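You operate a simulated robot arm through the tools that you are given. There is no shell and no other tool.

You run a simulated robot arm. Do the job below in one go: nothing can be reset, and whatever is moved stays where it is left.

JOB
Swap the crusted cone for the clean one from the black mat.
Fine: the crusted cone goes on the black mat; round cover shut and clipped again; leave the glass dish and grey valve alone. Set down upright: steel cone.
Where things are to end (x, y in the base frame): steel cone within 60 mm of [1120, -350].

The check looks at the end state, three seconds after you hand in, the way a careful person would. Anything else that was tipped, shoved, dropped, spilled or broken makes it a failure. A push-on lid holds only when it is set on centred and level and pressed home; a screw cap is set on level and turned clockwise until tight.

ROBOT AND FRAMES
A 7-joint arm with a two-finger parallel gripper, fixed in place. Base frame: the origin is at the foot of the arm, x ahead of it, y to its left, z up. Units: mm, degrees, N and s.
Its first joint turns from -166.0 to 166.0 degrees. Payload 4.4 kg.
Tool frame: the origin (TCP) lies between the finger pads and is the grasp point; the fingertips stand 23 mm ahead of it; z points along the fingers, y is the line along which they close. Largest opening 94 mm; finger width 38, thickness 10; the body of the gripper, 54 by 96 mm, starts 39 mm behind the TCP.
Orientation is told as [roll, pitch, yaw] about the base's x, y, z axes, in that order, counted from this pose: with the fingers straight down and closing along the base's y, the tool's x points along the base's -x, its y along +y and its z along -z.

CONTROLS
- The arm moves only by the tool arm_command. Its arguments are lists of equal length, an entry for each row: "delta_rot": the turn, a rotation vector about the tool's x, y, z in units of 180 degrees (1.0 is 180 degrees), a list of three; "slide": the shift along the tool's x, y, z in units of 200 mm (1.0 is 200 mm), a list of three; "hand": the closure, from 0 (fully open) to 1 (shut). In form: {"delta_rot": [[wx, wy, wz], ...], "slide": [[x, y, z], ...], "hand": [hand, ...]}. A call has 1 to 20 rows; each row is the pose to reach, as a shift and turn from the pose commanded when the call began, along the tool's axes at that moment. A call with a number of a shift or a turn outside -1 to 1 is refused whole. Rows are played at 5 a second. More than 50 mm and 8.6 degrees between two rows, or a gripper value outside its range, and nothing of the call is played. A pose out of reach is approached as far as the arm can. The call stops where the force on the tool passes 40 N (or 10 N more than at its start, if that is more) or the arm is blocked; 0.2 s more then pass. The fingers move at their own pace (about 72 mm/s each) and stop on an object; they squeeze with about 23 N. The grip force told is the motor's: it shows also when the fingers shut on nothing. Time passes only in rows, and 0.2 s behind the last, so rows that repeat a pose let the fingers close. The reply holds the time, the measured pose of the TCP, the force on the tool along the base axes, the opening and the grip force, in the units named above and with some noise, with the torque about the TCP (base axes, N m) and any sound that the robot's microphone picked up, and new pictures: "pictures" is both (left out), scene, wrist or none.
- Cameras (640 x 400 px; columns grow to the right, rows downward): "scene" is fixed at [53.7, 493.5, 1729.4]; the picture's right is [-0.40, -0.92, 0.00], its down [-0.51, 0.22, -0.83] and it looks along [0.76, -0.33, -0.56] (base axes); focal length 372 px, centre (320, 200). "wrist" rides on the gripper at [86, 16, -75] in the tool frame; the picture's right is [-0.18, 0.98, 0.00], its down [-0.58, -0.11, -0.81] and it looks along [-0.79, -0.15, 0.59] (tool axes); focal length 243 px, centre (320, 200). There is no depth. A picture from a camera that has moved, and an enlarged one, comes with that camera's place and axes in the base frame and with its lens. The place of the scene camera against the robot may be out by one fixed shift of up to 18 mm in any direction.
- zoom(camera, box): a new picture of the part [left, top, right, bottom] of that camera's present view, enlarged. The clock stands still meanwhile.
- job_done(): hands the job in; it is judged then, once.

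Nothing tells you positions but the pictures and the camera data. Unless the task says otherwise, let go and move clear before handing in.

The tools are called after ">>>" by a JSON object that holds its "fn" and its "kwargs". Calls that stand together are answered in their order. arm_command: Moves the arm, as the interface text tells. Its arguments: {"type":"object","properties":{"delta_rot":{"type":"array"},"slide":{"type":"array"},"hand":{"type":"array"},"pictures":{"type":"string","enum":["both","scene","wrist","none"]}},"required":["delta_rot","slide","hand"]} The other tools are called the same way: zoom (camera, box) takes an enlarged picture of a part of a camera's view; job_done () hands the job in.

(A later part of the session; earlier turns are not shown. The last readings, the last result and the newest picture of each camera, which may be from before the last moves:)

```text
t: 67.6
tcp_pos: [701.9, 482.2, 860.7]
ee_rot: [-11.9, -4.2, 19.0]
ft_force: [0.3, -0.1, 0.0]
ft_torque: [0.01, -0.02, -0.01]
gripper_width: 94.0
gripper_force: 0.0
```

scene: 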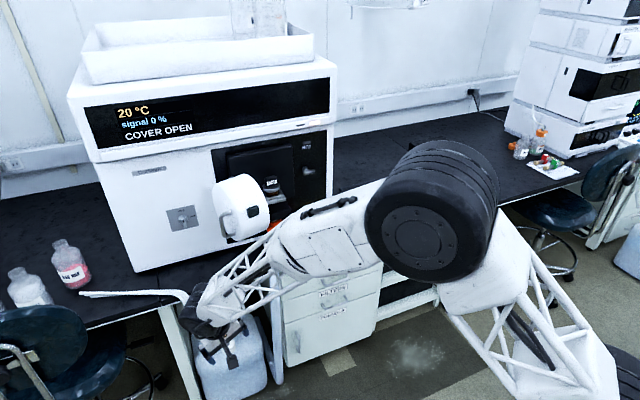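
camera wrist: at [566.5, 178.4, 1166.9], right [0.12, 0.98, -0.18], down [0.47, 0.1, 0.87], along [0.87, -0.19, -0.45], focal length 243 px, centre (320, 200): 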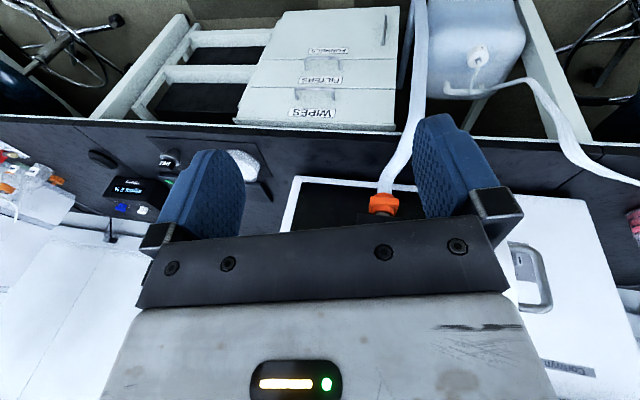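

So commands resume from where the arm actually is after a limit. It's now at [702, 482, 861] with no limit reported. I'll swing the whole pose to the right about the base axis, rising as I go.

>>> {"fn": "arm_command", "kwargs": {"delta_rot": [[0.0011, 0.003, 0.0141], [0.0021, 0.0059, 0.0282], [0.0032, 0.0089, 0.0423], [0.0042, 0.0118, 0.0564], [0.0053, 0.0148, 0.0705]], "slide": [[-0.034, -0.196, -0.007], [-0.068, -0.392, -0.015], [-0.101, -0.588, -0.022], [-0.135, -0.784, -0.03], [-0.169, -0.98, -0.037]], "hand": [0, 0, 0, 0, 0], "pictures": "none"}}

>>> {"fn": "arm_command", "kwargs": {"delta_rot": [[0.0011, 0.003, 0.0141], [0.0021, 0.0059, 0.0282], [0.0032, 0.0089, 0.0423], [0.0042, 0.0118, 0.0564], [0.0053, 0.0148, 0.0705]], "slide": [[-0.034, -0.196, -0.007], [-0.068, -0.392, -0.015], [-0.101, -0.588, -0.022], [-0.135, -0.784, -0.03], [-0.169, -0.98, -0.037]], "hand": [0, 0, 0, 0, 0], "pictures": "scene"}}

```text
t: 68.8
tcp_pos: [794.1, 312.3, 910.4]
ee_rot: [-11.9, -4.2, 5.9]
ft_force: [0.3, -0.6, -0.9]
ft_torque: [0.01, 0.02, 0.01]
gripper_width: 93.7
gripper_force: 0.1
```

```text
t: 70.0
tcp_pos: [844.5, 126.6, 959.0]
ee_rot: [-12.0, -4.2, -7.0]
ft_force: [1.4, -0.9, 0.6]
ft_torque: [0.02, 0.0, -0.01]
gripper_width: 94.0
gripper_force: 0.0
```

scene: 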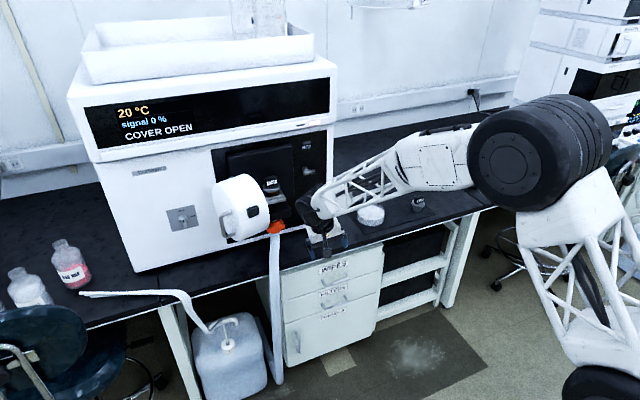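

The swing works here. I'll continue to the right.

>>> {"fn": "arm_command", "kwargs": {"delta_rot": [[0.0011, 0.003, 0.0141], [0.0021, 0.0059, 0.0282], [0.0032, 0.0089, 0.0423], [0.0042, 0.0118, 0.0564], [0.0053, 0.0148, 0.0705]], "slide": [[-0.034, -0.196, -0.007], [-0.068, -0.392, -0.015], [-0.101, -0.588, -0.022], [-0.135, -0.784, -0.03], [-0.169, -0.98, -0.037]], "hand": [0, 0, 0, 0, 0], "pictures": "none"}}

>>> {"fn": "arm_command", "kwargs": {"delta_rot": [[0.0011, 0.003, 0.0141], [0.0021, 0.0059, 0.0282], [0.0032, 0.0089, 0.0423], [0.0042, 0.0118, 0.0564], [0.0053, 0.0148, 0.0705]], "slide": [[-0.034, -0.196, -0.007], [-0.068, -0.392, -0.015], [-0.101, -0.588, -0.022], [-0.135, -0.784, -0.03], [-0.169, -0.98, -0.037]], "hand": [0, 0, 0, 0, 0], "pictures": "both"}}

```text
t: 71.2
tcp_pos: [851.5, -68.1, 1009.7]
ee_rot: [-12.0, -4.4, -20.0]
ft_force: [0.2, 0.6, 0.4]
ft_torque: [0.03, -0.01, -0.03]
gripper_width: 93.9
gripper_force: 0.1
```

```text
t: 72.4
tcp_pos: [799.8, -252.3, 1033.7]
ee_rot: [-12.2, -4.6, -32.9]
ft_force: [0.3, -0.8, 0.4]
ft_torque: [0.04, 0.0, 0.04]
gripper_width: 94.0
gripper_force: 0.1
out of reach, approached as far as the arm can: row 3, 4, 5
camera wrist: at [739.1, -174.2, 1095.9], right [0.69, 0.7, -0.19], down [0.47, -0.23, 0.85], along [0.55, -0.68, -0.48], focal length 243 px, centre (320, 200)
```

scene: 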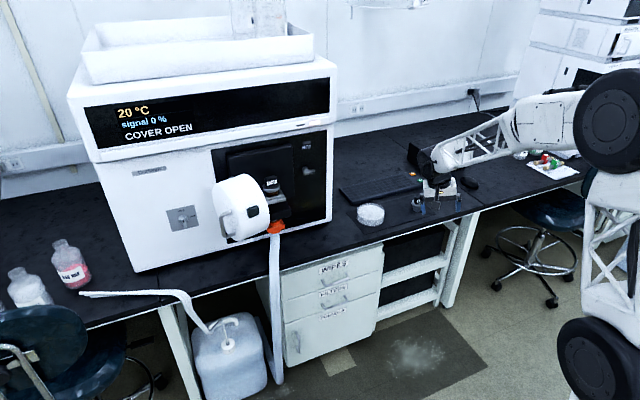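
wrist: 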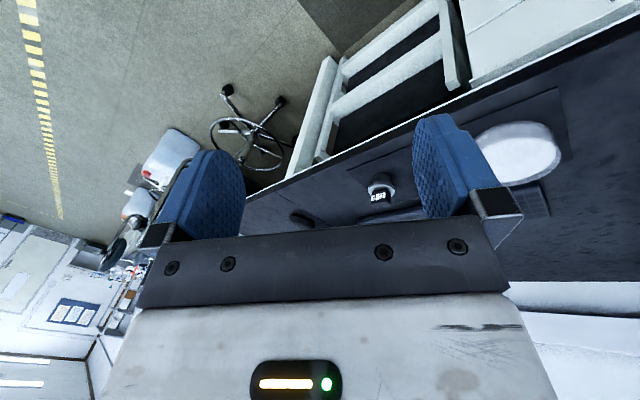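

It reached [800, −252, 1034]; only the rise was limited. I'll now pitch the tool to −45°, aim it outward (yaw −17°), and move toward the mat for a look.

>>> {"fn": "arm_command", "kwargs": {"delta_rot": [[-0.0171, -0.0386, -0.0097], [-0.0341, -0.0771, -0.0193], [-0.0512, -0.1157, -0.029], [-0.0683, -0.1542, -0.0387], [-0.0853, -0.1928, -0.0483], [-0.1024, -0.2313, -0.058]], "slide": [[-0.085, 0.026, 0.03], [-0.169, 0.051, 0.061], [-0.254, 0.077, 0.091], [-0.339, 0.103, 0.122], [-0.423, 0.128, 0.152], [-0.508, 0.154, 0.183]], "hand": [0, 0, 0, 0, 0, 0], "pictures": "both"}}

>>> {"fn": "zoom", "kwargs": {"camera": "wrist", "box": [160, 0, 420, 150]}}

```text
t: 73.8
tcp_pos: [890.0, -293.3, 1004.2]
ee_rot: [-3.6, -42.2, -19.5]
ft_force: [-0.2, -1.2, -0.2]
ft_torque: [0.01, -0.01, 0.01]
gripper_width: 94.0
gripper_force: 0.2
out of reach, approached as far as the arm can: row 5, 6
camera wrist: at [789.4, -234.6, 1000.0], right [0.49, 0.87, 0.08], down [-0.13, -0.02, 0.99], along [0.86, -0.5, 0.1], focal length 243 px, centre (320, 200)
```

scene: 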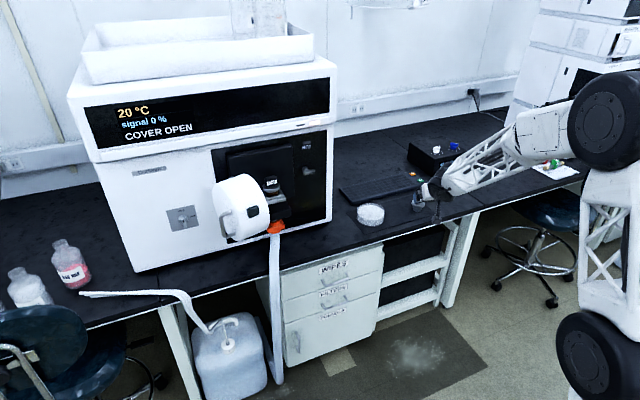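
wrist: 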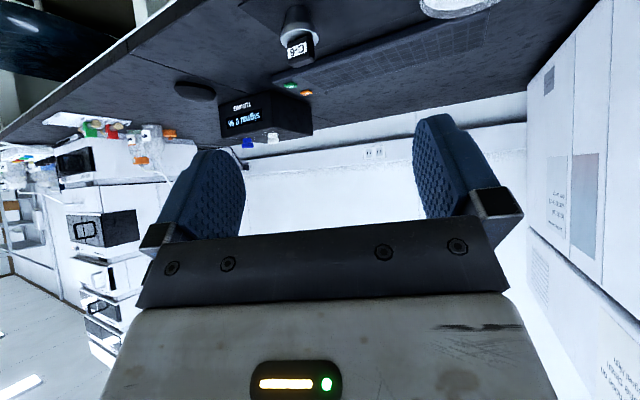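

```text
2.46 times, centred on (290, 75) of wrist
camera zoom: at [789.4, -234.6, 1000.0], right [0.49, 0.87, 0.08], down [-0.13, -0.02, 0.99], along [0.86, -0.5, 0.1], focal length 597 px, centre (394, 508)
```

zoom: 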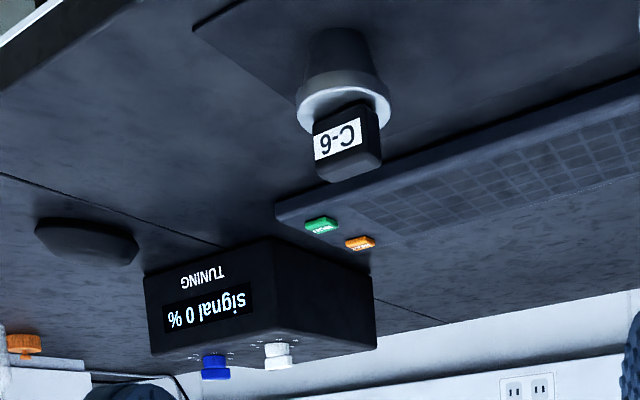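

C-6's grip block is near [1095, −430, 822] and the mat surface near z≈770. I'll test the reach by moving down and out toward the mat.

>>> {"fn": "arm_command", "kwargs": {"delta_rot": [[0, 0, 0], [0, 0, 0], [0, 0, 0], [0, 0, 0]], "slide": [[-0.024, 0.011, 0.19], [-0.049, 0.022, 0.381], [-0.073, 0.032, 0.571], [-0.0977, 0.043, 0.762]], "hand": [0, 0, 0, 0], "pictures": "both"}}

>>> {"fn": "zoom", "kwargs": {"camera": "wrist", "box": [160, 0, 480, 150]}}

```text
t: 74.8
tcp_pos: [1020.7, -315.5, 903.1]
ee_rot: [0.8, -44.8, -17.8]
ft_force: [-0.1, -0.7, 1.3]
ft_torque: [-0.03, 0.06, 0.02]
gripper_width: 93.9
gripper_force: 0.1
out of reach, approached as far as the arm can: row 1
camera wrist: at [915.2, -264.8, 894.8], right [0.41, 0.9, 0.14], down [-0.18, -0.07, 0.98], along [0.89, -0.43, 0.14], focal length 243 px, centre (320, 200)
```

scene: 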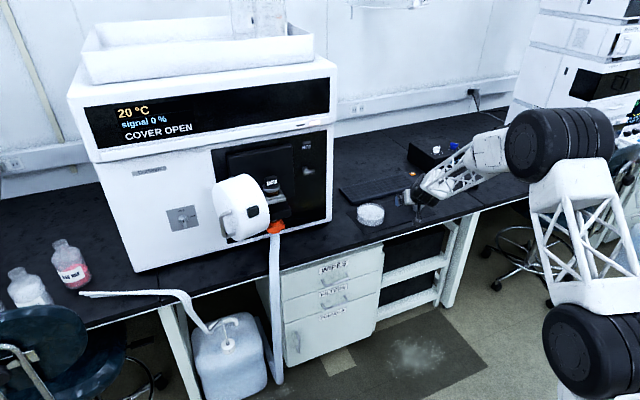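
wrist: 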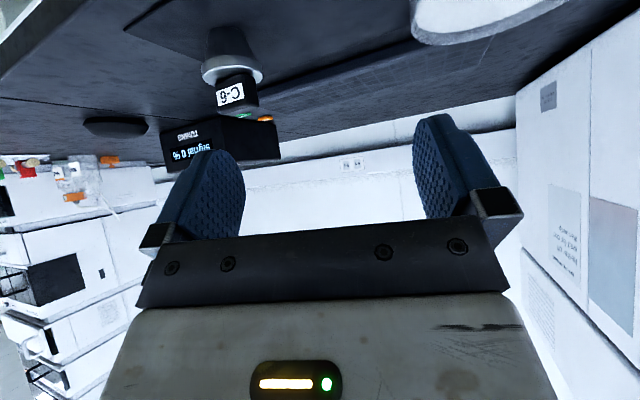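

```text
2.00 times, centred on (320, 75) of wrist
camera zoom: at [915.2, -264.8, 894.8], right [0.41, 0.9, 0.14], down [-0.18, -0.07, 0.98], along [0.89, -0.43, 0.14], focal length 485 px, centre (320, 450)
```

zoom: 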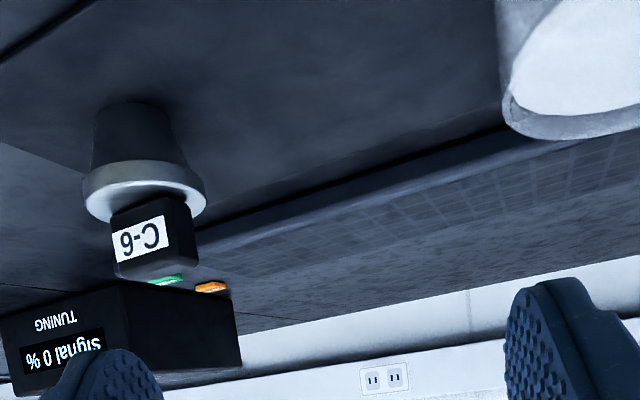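

The mat is reachable at pitch −45°. Refined: C-6's block is near [1110, −436, 816], and the spot [1115, −345] lies between it and the dish with room. Now I'll go back for the crusted cone, rising and swinging left in stages.

>>> {"fn": "arm_command", "kwargs": {"delta_rot": [[-0.0078, 0, -0.0079], [-0.0157, 0, -0.0158], [-0.0235, 0, -0.0236], [-0.0313, 0, -0.0315]], "slide": [[0.017, 0.126, -0.152], [0.034, 0.252, -0.305], [0.05, 0.378, -0.457], [0.067, 0.5035, -0.609]], "hand": [0, 0, 0, 0], "pictures": "none"}}

```text
t: 75.8
tcp_pos: [959.0, -191.0, 982.4]
ee_rot: [0.7, -44.8, -9.5]
ft_force: [-0.8, 0.8, 0.4]
ft_torque: [0.01, 0.02, -0.01]
gripper_width: 93.9
gripper_force: 0.2
```

>>> {"fn": "arm_command", "kwargs": {"delta_rot": [[-0.0074, 0, -0.0075], [-0.0149, 0, -0.015], [-0.0223, 0, -0.0225], [-0.0298, 0, -0.03], [-0.0372, 0, -0.0375]], "slide": [[-0.05, 0.169, -0.089], [-0.1, 0.338, -0.177], [-0.149, 0.506, -0.266], [-0.199, 0.675, -0.355], [-0.249, 0.844, -0.4435]], "hand": [0, 0, 0, 0, 0], "pictures": "none"}}

>>> {"fn": "arm_command", "kwargs": {"delta_rot": [[0, 0, 0], [0, 0, 0], [0, 0, 0], [0, 0, 0], [0, 0, 0]], "slide": [[-0.07, 0.17, -0.04], [-0.14, 0.34, -0.08], [-0.21, 0.51, -0.12], [-0.28, 0.68, -0.16], [-0.34, 0.85, -0.19]], "hand": [0, 0, 0, 0, 0], "pictures": "both"}}

>>> {"fn": "zoom", "kwargs": {"camera": "wrist", "box": [260, 0, 460, 130]}}

```text
t: 77.0
tcp_pos: [960.6, -21.1, 1082.3]
ee_rot: [0.6, -44.9, 0.1]
ft_force: [-0.7, 0.8, 0.2]
ft_torque: [0.01, -0.01, -0.01]
gripper_width: 94.0
gripper_force: 0.0
```

```text
t: 78.2
tcp_pos: [982.6, 148.3, 1157.3]
ee_rot: [0.5, -44.8, 0.2]
ft_force: [-0.3, 0.9, -0.5]
ft_torque: [-0.01, 0.01, -0.02]
gripper_width: 94.2
gripper_force: 0.0
camera wrist: at [867.3, 165.0, 1149.3], right [0.12, 0.98, 0.14], down [-0.16, -0.12, 0.98], along [0.98, -0.14, 0.14], focal length 243 px, centre (320, 200)
```

scene: 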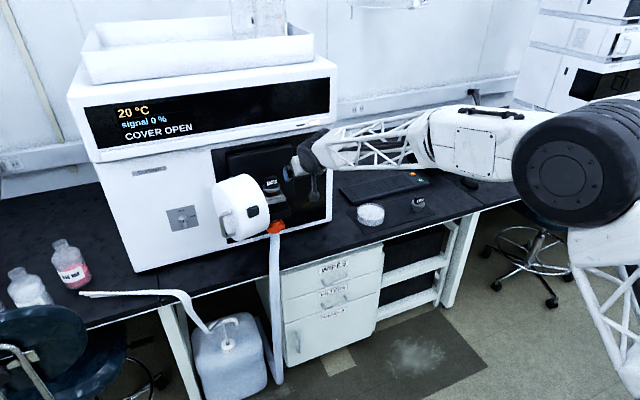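
wrist: 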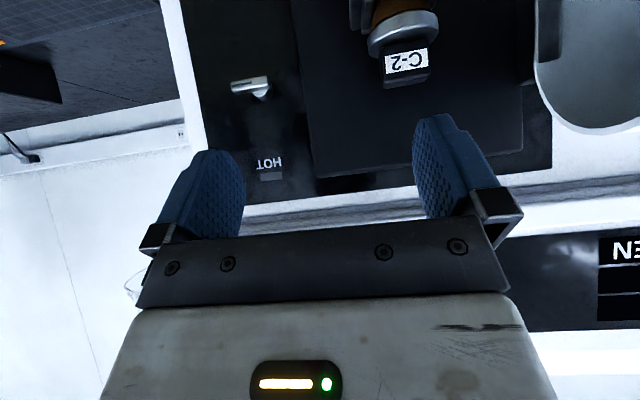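

```text
3.08 times, centred on (360, 65) of wrist
camera zoom: at [867.3, 165.0, 1149.3], right [0.12, 0.98, 0.14], down [-0.16, -0.12, 0.98], along [0.98, -0.14, 0.14], focal length 746 px, centre (197, 615)
```

zoom: 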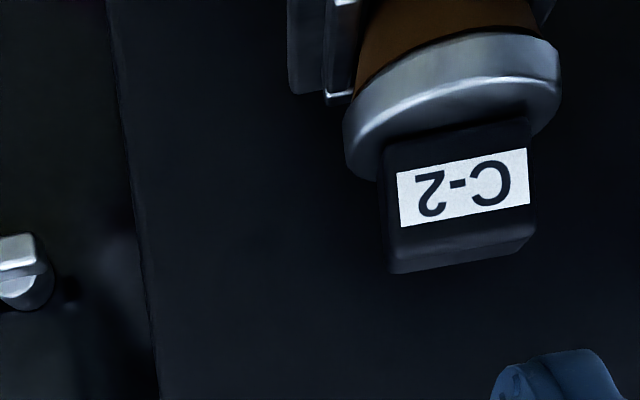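

The posture is good now and everything was reached. C-2's label face is about [1094, 221, 1072]. I'll line up on a 45° approach line, 65 mm short of it, and check.

>>> {"fn": "arm_command", "kwargs": {"delta_rot": [[0, 0, 0], [0, 0, 0], [0, 0, 0]], "slide": [[-0.05, 0.121, 0.066], [-0.1, 0.242, 0.133], [-0.15, 0.3635, 0.199]], "hand": [0, 0, 0], "pictures": "wrist"}}

>>> {"fn": "zoom", "kwargs": {"camera": "wrist", "box": [220, 0, 420, 130]}}

>>> {"fn": "zoom", "kwargs": {"camera": "scene", "box": [220, 150, 340, 240]}}

```text
t: 79.0
tcp_pos: [1029.1, 219.4, 1151.0]
ee_rot: [0.7, -44.9, 0.0]
ft_force: [-0.7, 0.6, 0.4]
ft_torque: [0.0, -0.02, -0.02]
gripper_width: 94.0
gripper_force: 0.0
camera wrist: at [914.5, 236.6, 1143.4], right [0.12, 0.98, 0.14], down [-0.16, -0.12, 0.98], along [0.98, -0.14, 0.14], focal length 243 px, centre (320, 200)
```

wrist: 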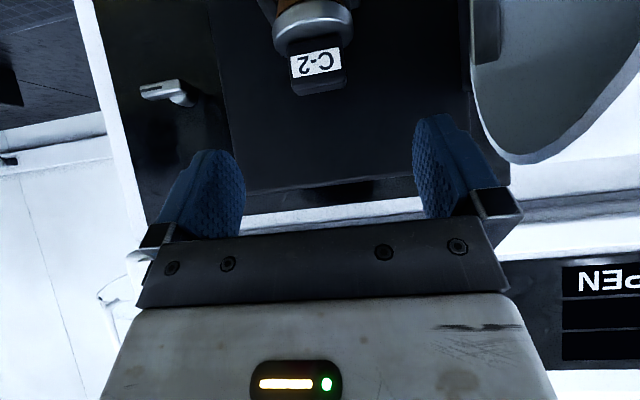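

```text
3.08 times, centred on (320, 65) of wrist
camera zoom: at [914.5, 236.6, 1143.4], right [0.12, 0.98, 0.14], down [-0.16, -0.12, 0.98], along [0.98, -0.14, 0.14], focal length 746 px, centre (320, 615)
```

zoom: 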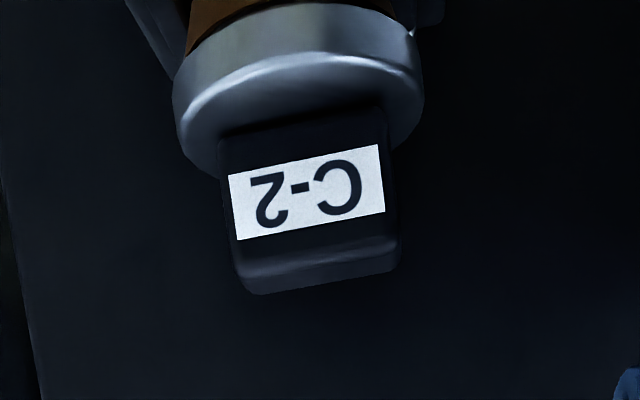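

```text
4.44 times, centred on (280, 195) of scene
camera zoom: at [53.7, 493.5, 1729.4], right [-0.4, -0.92, 0.0], down [-0.51, 0.22, -0.83], along [0.76, -0.33, -0.56], focal length 1655 px, centre (498, 222)
```

zoom: 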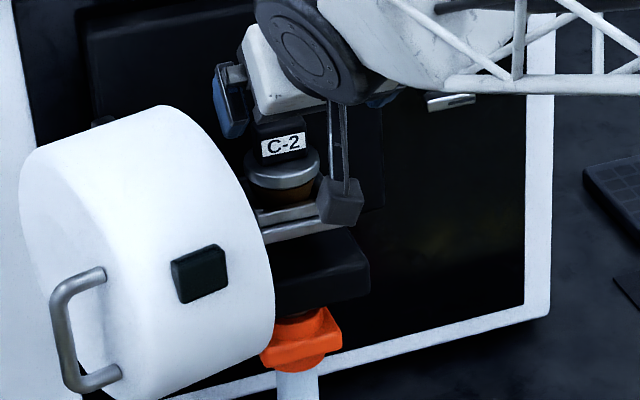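

C-2's label centre is fixed at [1094, 221, 1072.5], with the flange top at about z 1059. I'll slide in along the 45° line with the fingers open around the grip block.

>>> {"fn": "arm_command", "kwargs": {"delta_rot": [[0, 0, 0], [0, 0, 0], [0, 0, 0]], "slide": [[-0.0025, 0, 0.17], [-0.005, 0, 0.33], [-0.0075, 0, 0.459]], "hand": [0, 0, 0], "pictures": "wrist"}}

>>> {"fn": "zoom", "kwargs": {"camera": "scene", "box": [240, 150, 320, 210]}}

>>> {"fn": "zoom", "kwargs": {"camera": "wrist", "box": [200, 80, 440, 230]}}

```text
t: 79.8
tcp_pos: [1093.2, 221.3, 1089.9]
ee_rot: [0.6, -44.9, 0.0]
ft_force: [1.4, -0.5, 0.8]
ft_torque: [0.02, 0.05, -0.01]
gripper_width: 93.9
gripper_force: 0.0
camera wrist: at [978.6, 236.6, 1079.9], right [0.12, 0.98, 0.14], down [-0.16, -0.12, 0.98], along [0.98, -0.14, 0.14], focal length 243 px, centre (320, 200)
```

wrist: 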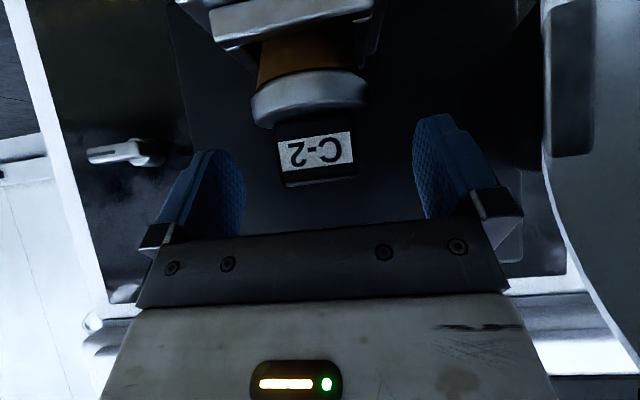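

```text
6.67 times, centred on (280, 180) of scene
camera zoom: at [53.7, 493.5, 1729.4], right [-0.4, -0.92, 0.0], down [-0.51, 0.22, -0.83], along [0.76, -0.33, -0.56], focal length 2482 px, centre (587, 333)
```

zoom: 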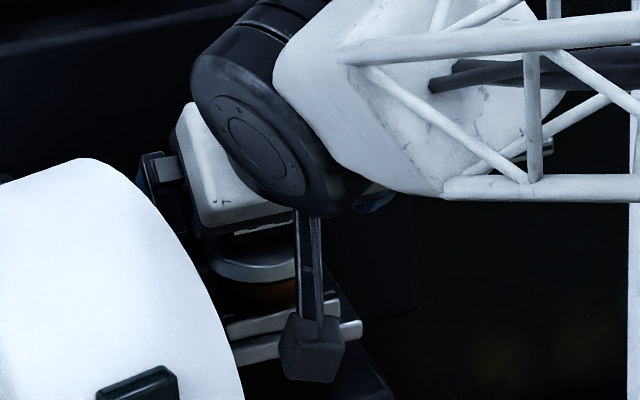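

```text
2.67 times, centred on (320, 155) of wrist
camera zoom: at [978.6, 236.6, 1079.9], right [0.12, 0.98, 0.14], down [-0.16, -0.12, 0.98], along [0.98, -0.14, 0.14], focal length 647 px, centre (320, 320)
```

zoom: 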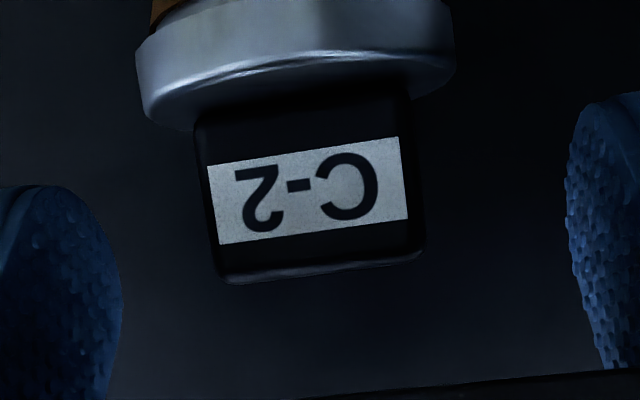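

The block is centred between the fingers. I'll nudge 5 mm further in and close on it.

>>> {"fn": "arm_command", "kwargs": {"delta_rot": [[0, 0, 0], [0, 0, 0], [0, 0, 0], [0, 0, 0], [0, 0, 0]], "slide": [[-0.0107, 0, 0.0247], [-0.0107, 0, 0.0247], [-0.0107, 0, 0.0247], [-0.0107, 0, 0.0247], [-0.0107, 0, 0.0247]], "hand": [0, 0.3, 0.5, 0.7, 0.7], "pictures": "wrist"}}

```text
t: 81.0
tcp_pos: [1098.9, 220.1, 1085.2]
ee_rot: [0.6, -44.9, 0.2]
ft_force: [1.6, 0.6, 3.1]
ft_torque: [0.01, -0.1, 0.01]
gripper_width: 55.5
gripper_force: 22.7
camera wrist: at [983.2, 236.8, 1076.9], right [0.12, 0.98, 0.14], down [-0.16, -0.12, 0.98], along [0.98, -0.14, 0.14], focal length 243 px, centre (320, 200)
```

wrist: 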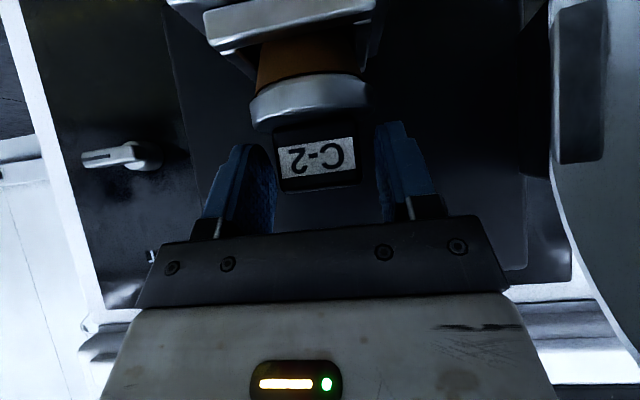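

The fingers stopped at 55.5 mm, on the flange edge rather than the block. I'll open slightly, rise 7 mm, and close again.

>>> {"fn": "arm_command", "kwargs": {"delta_rot": [[0, 0, 0], [0, 0, 0], [0, 0, 0], [0, 0, 0], [0, 0, 0], [0, 0, 0]], "slide": [[0, 0, 0], [-0.0265, 0, -0.0265], [-0.0265, 0, -0.0265], [-0.0265, 0, -0.0265], [-0.0265, 0, -0.0265], [-0.0265, 0, -0.0265]], "hand": [0.25, 0.25, 0.25, 0.6, 0.8, 0.8], "pictures": "wrist"}}

```text
t: 82.4
tcp_pos: [1098.6, 220.4, 1093.2]
ee_rot: [0.7, -44.9, 0.1]
ft_force: [0.9, -0.3, 0.3]
ft_torque: [-0.01, -0.02, 0.0]
gripper_width: 39.9
gripper_force: 23.1
camera wrist: at [983.8, 237.6, 1084.8], right [0.12, 0.98, 0.14], down [-0.16, -0.12, 0.98], along [0.98, -0.14, 0.14], focal length 243 px, centre (320, 200)
```

wrist: 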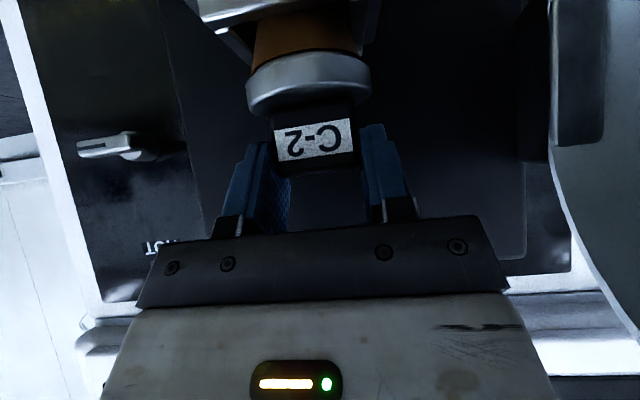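

The grip block is held (39.9 mm, no side load). I'll lift the crusted cone straight up 60 mm.

>>> {"fn": "arm_command", "kwargs": {"delta_rot": [[0, 0, 0], [0, 0, 0], [0, 0, 0], [0, 0, 0]], "slide": [[-0.035, 0, -0.035], [-0.088, 0, -0.088], [-0.15, 0, -0.15], [-0.212, 0, -0.2125]], "hand": [0.85, 0.85, 0.85, 0.85], "pictures": "both"}}

>>> {"fn": "zoom", "kwargs": {"camera": "scene", "box": [230, 140, 330, 220]}}

>>> {"fn": "zoom", "kwargs": {"camera": "wrist", "box": [180, 0, 440, 170]}}

```text
t: 83.4
tcp_pos: [1100.2, 222.8, 1152.6]
ee_rot: [0.5, -44.8, 0.2]
ft_force: [-0.3, -0.2, -1.8]
ft_torque: [0.02, -0.01, 0.01]
gripper_width: 40.3
gripper_force: 23.0
camera wrist: at [984.7, 238.3, 1143.6], right [0.12, 0.98, 0.14], down [-0.16, -0.12, 0.98], along [0.98, -0.14, 0.14], focal length 243 px, centre (320, 200)
```

scene: 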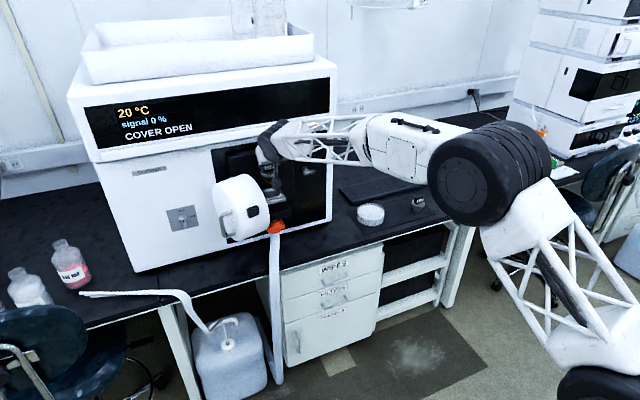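
wrist: 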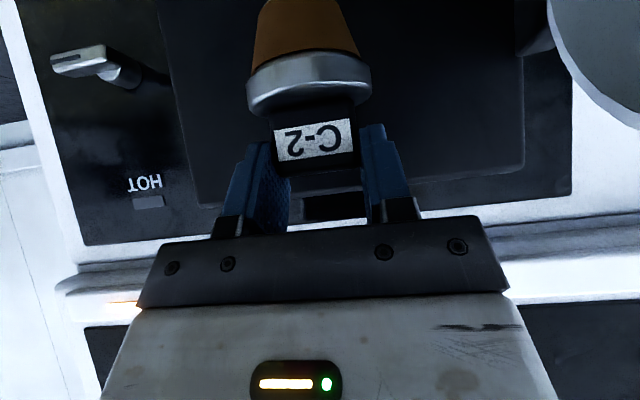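

```text
5.00 times, centred on (280, 180) of scene
camera zoom: at [53.7, 493.5, 1729.4], right [-0.4, -0.92, 0.0], down [-0.51, 0.22, -0.83], along [0.76, -0.33, -0.56], focal length 1862 px, centre (520, 300)
```

zoom: 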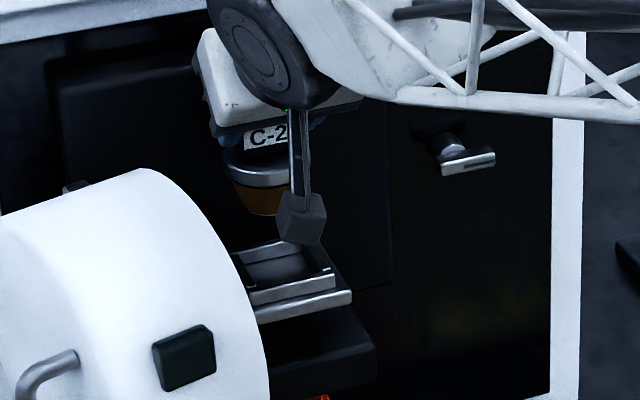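

```text
2.35 times, centred on (310, 85) of wrist
camera zoom: at [984.7, 238.3, 1143.6], right [0.12, 0.98, 0.14], down [-0.16, -0.12, 0.98], along [0.98, -0.14, 0.14], focal length 571 px, centre (344, 471)
```

zoom: 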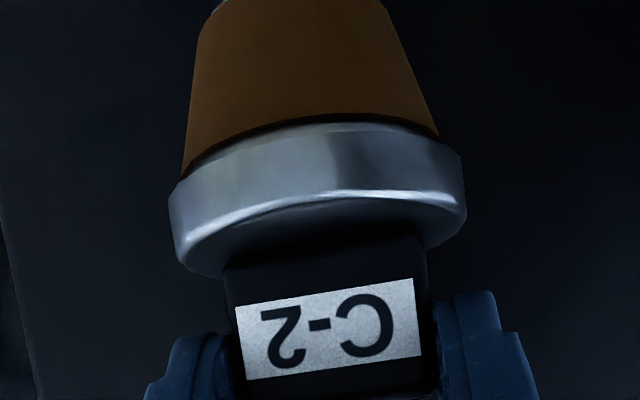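

The crusted cone is out and hangs upright; the holder frame is empty. I'll carry it back along the path that worked, first out and to the right.

>>> {"fn": "arm_command", "kwargs": {"delta_rot": [[0, 0, 0], [0, 0, 0], [0, 0, 0], [0, 0, 0]], "slide": [[0.1, -0.09, -0.108], [0.2, -0.18, -0.217], [0.3, -0.275, -0.325], [0.401, -0.37, -0.4335]], "hand": [0.85, 0.85, 0.85, 0.85], "pictures": "none"}}

>>> {"fn": "arm_command", "kwargs": {"delta_rot": [[0, 0, 0], [0, 0, 0], [0, 0, 0], [0, 0, 0], [0, 0, 0]], "slide": [[0.07, -0.17, 0.04], [0.14, -0.34, 0.08], [0.21, -0.51, 0.12], [0.28, -0.68, 0.16], [0.34, -0.85, 0.19]], "hand": [0.85, 0.85, 0.85, 0.85, 0.85], "pictures": "scene"}}

```text
t: 84.4
tcp_pos: [982.5, 148.9, 1159.1]
ee_rot: [0.5, -44.9, 0.1]
ft_force: [0.3, -0.7, -2.6]
ft_torque: [0.01, 0.01, 0.01]
gripper_width: 39.6
gripper_force: 22.8
```

```text
t: 85.6
tcp_pos: [963.8, -22.0, 1080.9]
ee_rot: [0.6, -44.9, 0.2]
ft_force: [-0.3, 0.3, -1.5]
ft_torque: [0.0, 0.04, 0.04]
gripper_width: 39.7
gripper_force: 23.1
```

scene: 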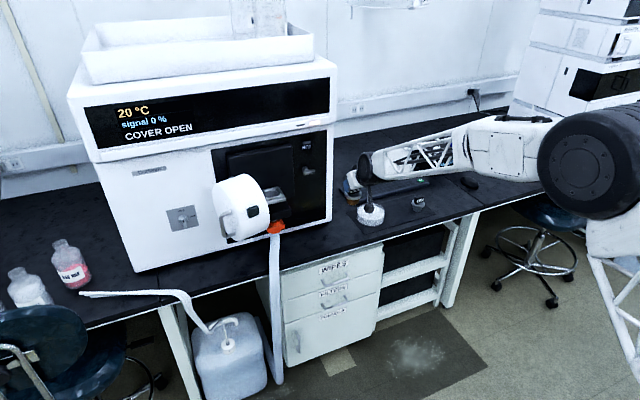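

>>> {"fn": "arm_command", "kwargs": {"delta_rot": [[0.0074, 0, 0.0075], [0.0149, 0, 0.015], [0.0223, 0, 0.0225], [0.0298, 0, 0.03], [0.0372, 0, 0.0375]], "slide": [[0.071, -0.17, 0.07], [0.142, -0.34, 0.14], [0.214, -0.51, 0.21], [0.285, -0.68, 0.281], [0.356, -0.85, 0.351]], "hand": [0.85, 0.85, 0.85, 0.85, 0.85], "pictures": "none"}}

>>> {"fn": "arm_command", "kwargs": {"delta_rot": [[0.0081, 0, 0.0082], [0.0163, 0, 0.0164], [0.0244, 0, 0.0245], [0.0325, 0, 0.0327]], "slide": [[-0.001, -0.14, 0.142], [-0.002, -0.28, 0.284], [-0.003, -0.42, 0.426], [-0.004, -0.561, 0.568]], "hand": [0.85, 0.85, 0.85, 0.85], "pictures": "both"}}

>>> {"fn": "zoom", "kwargs": {"camera": "scene", "box": [330, 150, 450, 240]}}

>>> {"fn": "zoom", "kwargs": {"camera": "wrist", "box": [140, 0, 480, 200]}}

```text
t: 86.8
tcp_pos: [963.4, -191.3, 979.7]
ee_rot: [0.6, -44.8, -9.4]
ft_force: [0.0, 0.1, -1.2]
ft_torque: [-0.01, 0.0, 0.0]
gripper_width: 39.9
gripper_force: 22.8
```

```text
t: 87.8
tcp_pos: [1025.9, -316.3, 900.0]
ee_rot: [0.6, -44.7, -17.8]
ft_force: [0.6, 0.2, 0.0]
ft_torque: [0.0, 0.04, 0.02]
gripper_width: 39.6
gripper_force: 22.5
camera wrist: at [921.6, -265.1, 890.7], right [0.42, 0.9, 0.14], down [-0.18, -0.06, 0.98], along [0.89, -0.43, 0.14], focal length 243 px, centre (320, 200)
```

scene: 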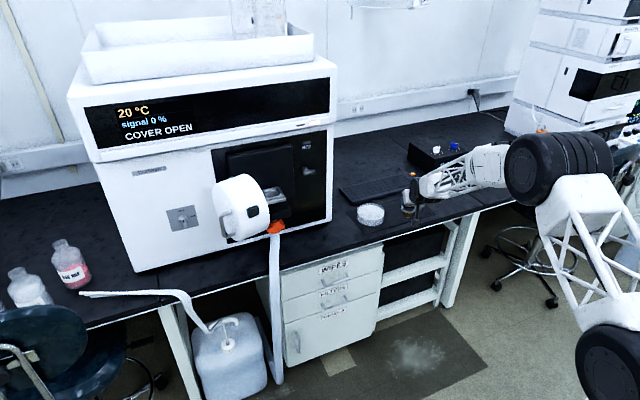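
wrist: 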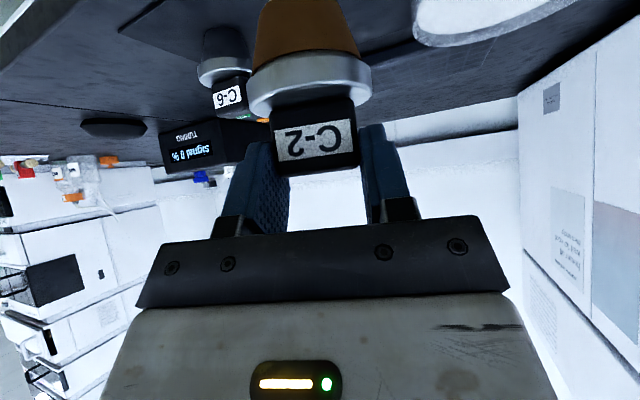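

```text
4.44 times, centred on (390, 195) of scene
camera zoom: at [53.7, 493.5, 1729.4], right [-0.4, -0.92, 0.0], down [-0.51, 0.22, -0.83], along [0.76, -0.33, -0.56], focal length 1655 px, centre (9, 222)
```

zoom: 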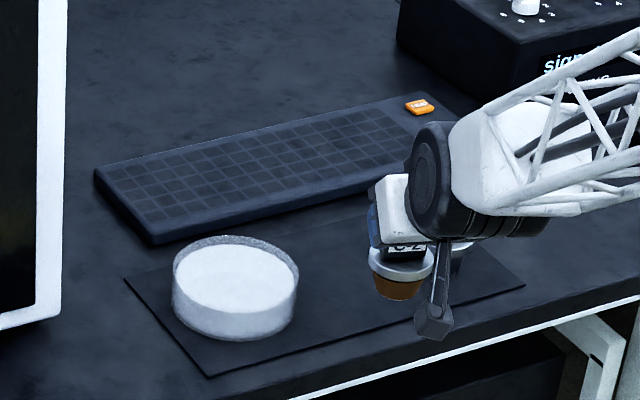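

```text
1.88 times, centred on (310, 100) of wrist
camera zoom: at [921.6, -265.1, 890.7], right [0.42, 0.9, 0.14], down [-0.18, -0.06, 0.98], along [0.89, -0.43, 0.14], focal length 457 px, centre (339, 388)
```

zoom: 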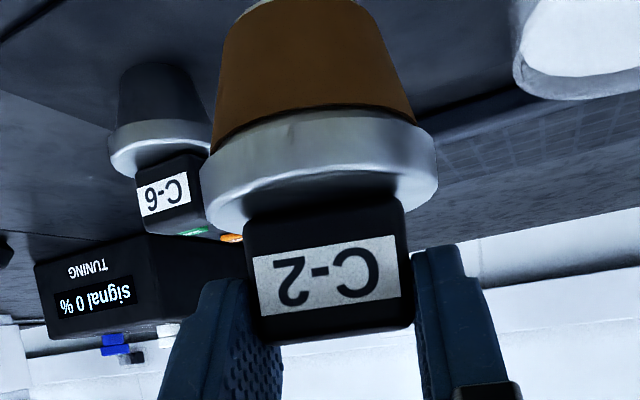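

The cone hangs upright over the mat area. I'll move above the drop spot [1115, −345], keeping clear of C-6 and the dish, with its base still about 28 mm above the mat.

>>> {"fn": "arm_command", "kwargs": {"delta_rot": [[0, 0, 0], [0, 0, 0], [0, 0, 0], [0, 0, 0]], "slide": [[-0.053, -0.001, 0.105], [-0.106, -0.002, 0.21], [-0.159, -0.003, 0.315], [-0.2115, -0.0035, 0.42]], "hand": [0.85, 0.85, 0.85, 0.85], "pictures": "both"}}

>>> {"fn": "zoom", "kwargs": {"camera": "scene", "box": [340, 160, 440, 240]}}

>>> {"fn": "zoom", "kwargs": {"camera": "wrist", "box": [100, 0, 500, 200]}}

```text
t: 88.8
tcp_pos: [1111.5, -342.2, 870.1]
ee_rot: [0.6, -44.7, -17.8]
ft_force: [0.2, 0.2, -1.1]
ft_torque: [0.05, 0.01, 0.0]
gripper_width: 39.9
gripper_force: 22.9
camera wrist: at [1005.8, -292.5, 860.8], right [0.42, 0.9, 0.14], down [-0.18, -0.06, 0.98], along [0.89, -0.43, 0.14], focal length 243 px, centre (320, 200)
```

scene: 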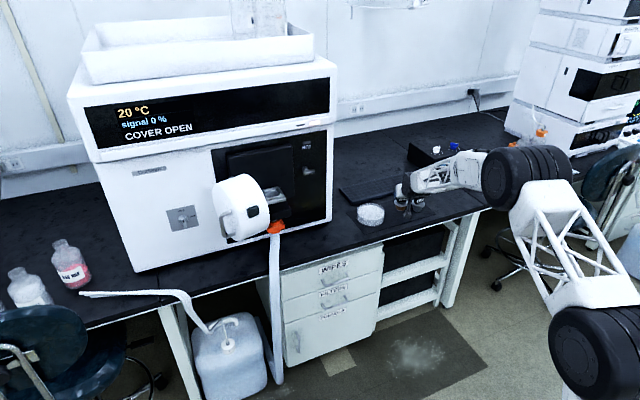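
wrist: 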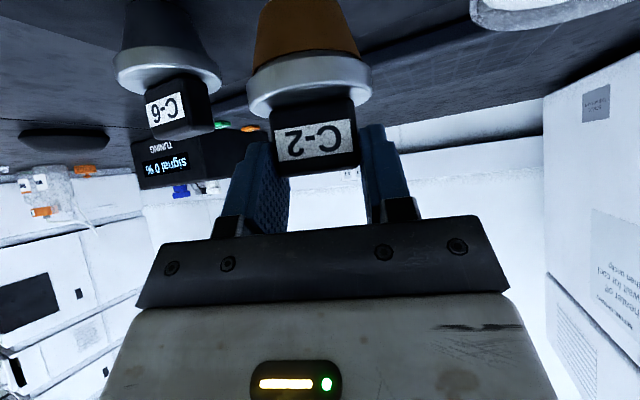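

```text
5.00 times, centred on (390, 200) of scene
camera zoom: at [53.7, 493.5, 1729.4], right [-0.4, -0.92, 0.0], down [-0.51, 0.22, -0.83], along [0.76, -0.33, -0.56], focal length 1862 px, centre (-30, 200)
```

zoom: 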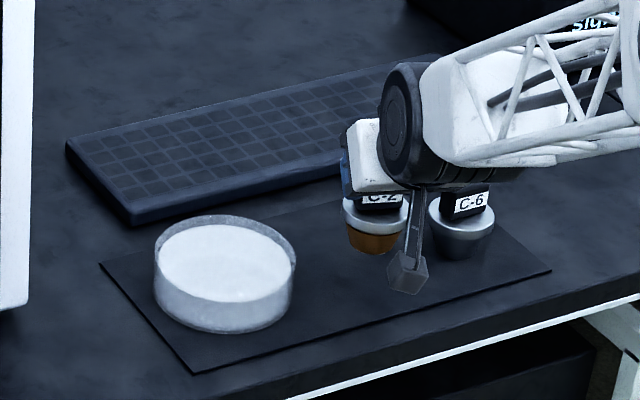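

```text
1.60 times, centred on (300, 100) of wrist
camera zoom: at [1005.8, -292.5, 860.8], right [0.42, 0.9, 0.14], down [-0.18, -0.06, 0.98], along [0.89, -0.43, 0.14], focal length 388 px, centre (352, 360)
```

zoom: 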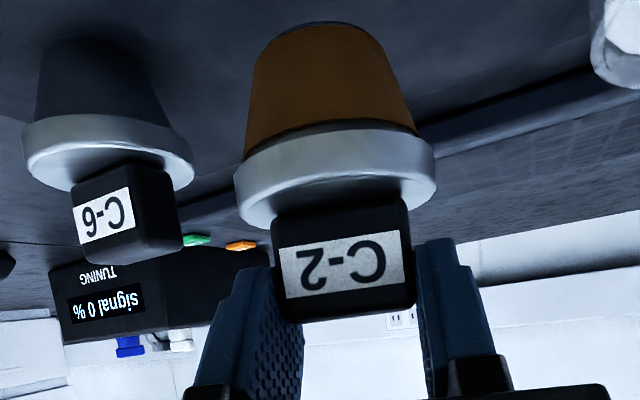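

C-6's label reads z≈813, so C-2 should touch down with the TCP near z≈834. I'll descend 28 mm first.

>>> {"fn": "arm_command", "kwargs": {"delta_rot": [[0, 0, 0], [0, 0, 0], [0, 0, 0]], "slide": [[0.035, 0, 0.0355], [0.07, 0, 0.071], [0.0985, 0, 0.0995]], "hand": [0.85, 0.85, 0.85], "pictures": "wrist"}}

>>> {"fn": "arm_command", "kwargs": {"delta_rot": [[0, 0, 0], [0, 0, 0]], "slide": [[0.0053, 0, 0.0053], [0.0106, 0, 0.0106]], "hand": [0.85, 0.85], "pictures": "none"}}

```text
t: 89.6
tcp_pos: [1110.0, -342.6, 839.7]
ee_rot: [0.6, -44.8, -17.9]
ft_force: [0.3, -0.3, -2.9]
ft_torque: [-0.01, 0.03, 0.01]
gripper_width: 39.9
gripper_force: 23.1
camera wrist: at [1004.9, -292.2, 832.8], right [0.42, 0.9, 0.14], down [-0.18, -0.06, 0.98], along [0.89, -0.43, 0.14], focal length 243 px, centre (320, 200)
```

wrist: 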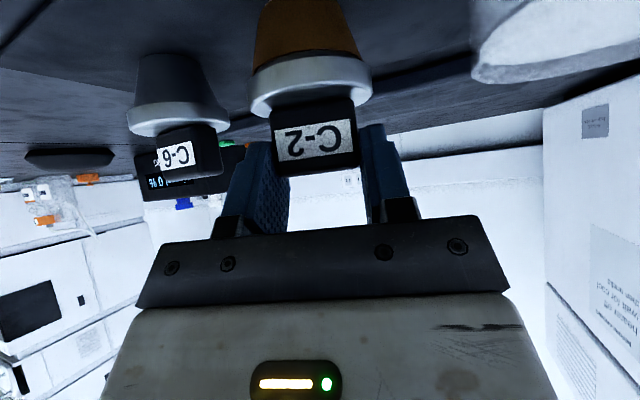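

```text
t: 90.2
tcp_pos: [1111.6, -340.6, 838.3]
ee_rot: [0.6, -44.8, -17.7]
ft_force: [-0.3, 0.4, -2.3]
ft_torque: [0.0, 0.0, -0.02]
gripper_width: 39.6
gripper_force: 22.7
```

No contact yet. I'll continue down in 1.5 mm steps.

>>> {"fn": "arm_command", "kwargs": {"delta_rot": [[0, 0, 0], [0, 0, 0]], "slide": [[0.0053, 0, 0.0053], [0.0106, 0, 0.0106]], "hand": [0.85, 0.85], "pictures": "none"}}

>>> {"fn": "arm_command", "kwargs": {"delta_rot": [[0, 0, 0]], "slide": [[0.0053, 0, 0.0053]], "hand": [0.85], "pictures": "wrist"}}

```text
t: 90.8
tcp_pos: [1109.4, -342.2, 834.3]
ee_rot: [0.7, -44.8, -17.8]
ft_force: [-0.5, 0.8, -1.4]
ft_torque: [-0.02, -0.01, -0.01]
gripper_width: 39.8
gripper_force: 22.7
```

```text
t: 91.2
tcp_pos: [1110.2, -341.3, 836.0]
ee_rot: [0.6, -44.8, -17.8]
ft_force: [-1.5, 1.4, -1.1]
ft_torque: [0.03, 0.09, 0.0]
gripper_width: 39.6
gripper_force: 23.1
camera wrist: at [1005.0, -291.8, 826.1], right [0.42, 0.9, 0.14], down [-0.18, -0.06, 0.98], along [0.89, -0.43, 0.14], focal length 243 px, centre (320, 200)
```

wrist: 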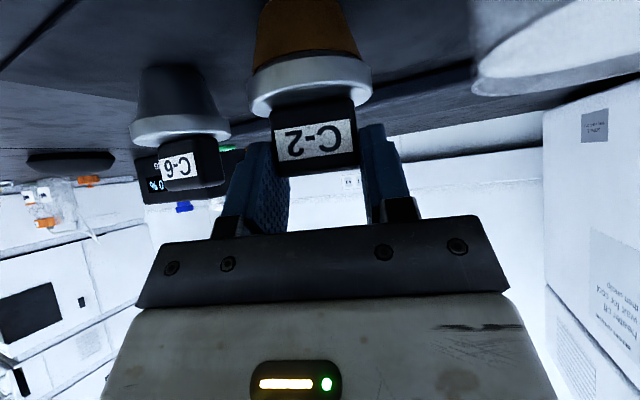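

>>> {"fn": "arm_command", "kwargs": {"delta_rot": [[0, 0, 0]], "slide": [[0.0053, 0, 0.0053]], "hand": [0.85], "pictures": "none"}}

>>> {"fn": "arm_command", "kwargs": {"delta_rot": [[0, 0, 0]], "slide": [[0.0053, 0, 0.0053]], "hand": [0.85], "pictures": "none"}}

>>> {"fn": "zoom", "kwargs": {"camera": "scene", "box": [370, 170, 440, 225]}}

```text
t: 91.6
tcp_pos: [1110.8, -341.9, 834.0]
ee_rot: [0.6, -44.8, -17.8]
ft_force: [-9.0, 2.2, 13.8]
ft_torque: [-0.1, 0.53, -0.11]
gripper_width: 39.8
gripper_force: 23.2
```

```text
t: 92.0
tcp_pos: [1110.4, -341.3, 833.3]
ee_rot: [0.5, -44.8, -17.8]
ft_force: [-0.8, 0.8, 19.2]
ft_torque: [-0.25, -0.17, 0.03]
gripper_width: 39.9
gripper_force: 23.2
```

```text
7.27 times, centred on (405, 198) of scene
camera zoom: at [53.7, 493.5, 1729.4], right [-0.4, -0.92, 0.0], down [-0.51, 0.22, -0.83], along [0.76, -0.33, -0.56], focal length 2708 px, centre (-298, 218)
```

zoom: 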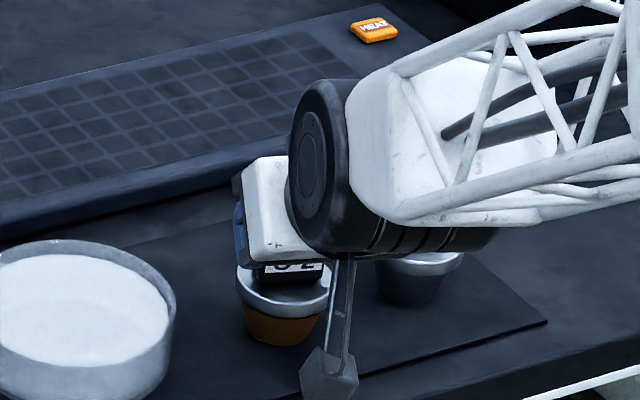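

The cone is on the mat (contact force 14–19 N). I'll relax 1.5 mm and open the fingers a little.

>>> {"fn": "arm_command", "kwargs": {"delta_rot": [[0, 0, 0], [0, 0, 0], [0, 0, 0], [0, 0, 0]], "slide": [[-0.0053, 0, -0.0053], [-0.0053, 0, -0.0053], [-0.0053, 0, -0.0053], [-0.0053, 0, -0.0053]], "hand": [0.85, 0.55, 0.38, 0.38], "pictures": "wrist"}}

>>> {"fn": "zoom", "kwargs": {"camera": "wrist", "box": [100, 0, 500, 200]}}

```text
t: 93.0
tcp_pos: [1109.0, -343.2, 831.8]
ee_rot: [0.6, -44.7, -17.8]
ft_force: [-0.2, 0.6, -0.9]
ft_torque: [-0.03, -0.01, 0.03]
gripper_width: 58.2
gripper_force: 0.1
camera wrist: at [1004.2, -292.2, 823.2], right [0.42, 0.9, 0.14], down [-0.18, -0.06, 0.98], along [0.89, -0.43, 0.14], focal length 243 px, centre (320, 200)
```

wrist: 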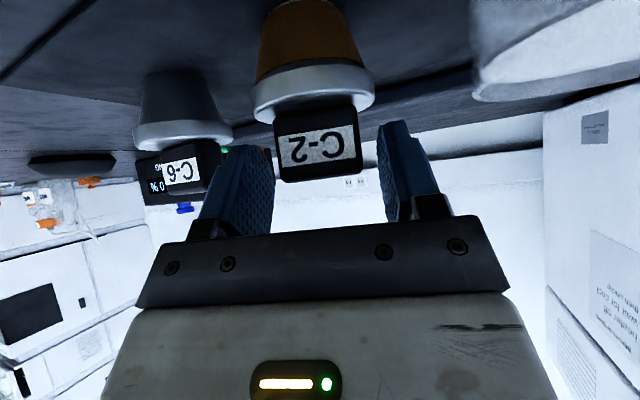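

```text
1.60 times, centred on (300, 100) of wrist
camera zoom: at [1004.2, -292.2, 823.2], right [0.42, 0.9, 0.14], down [-0.18, -0.06, 0.98], along [0.89, -0.43, 0.14], focal length 388 px, centre (352, 360)
```

zoom: 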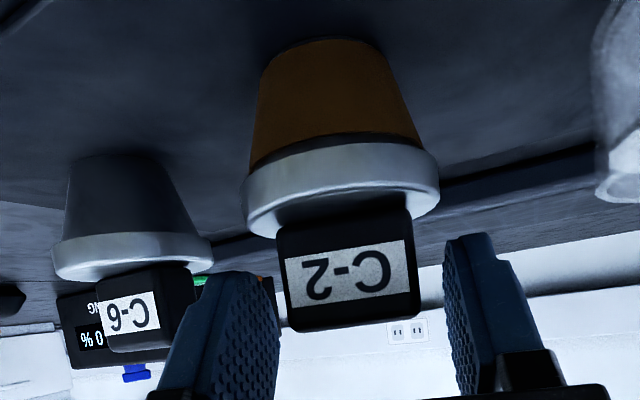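

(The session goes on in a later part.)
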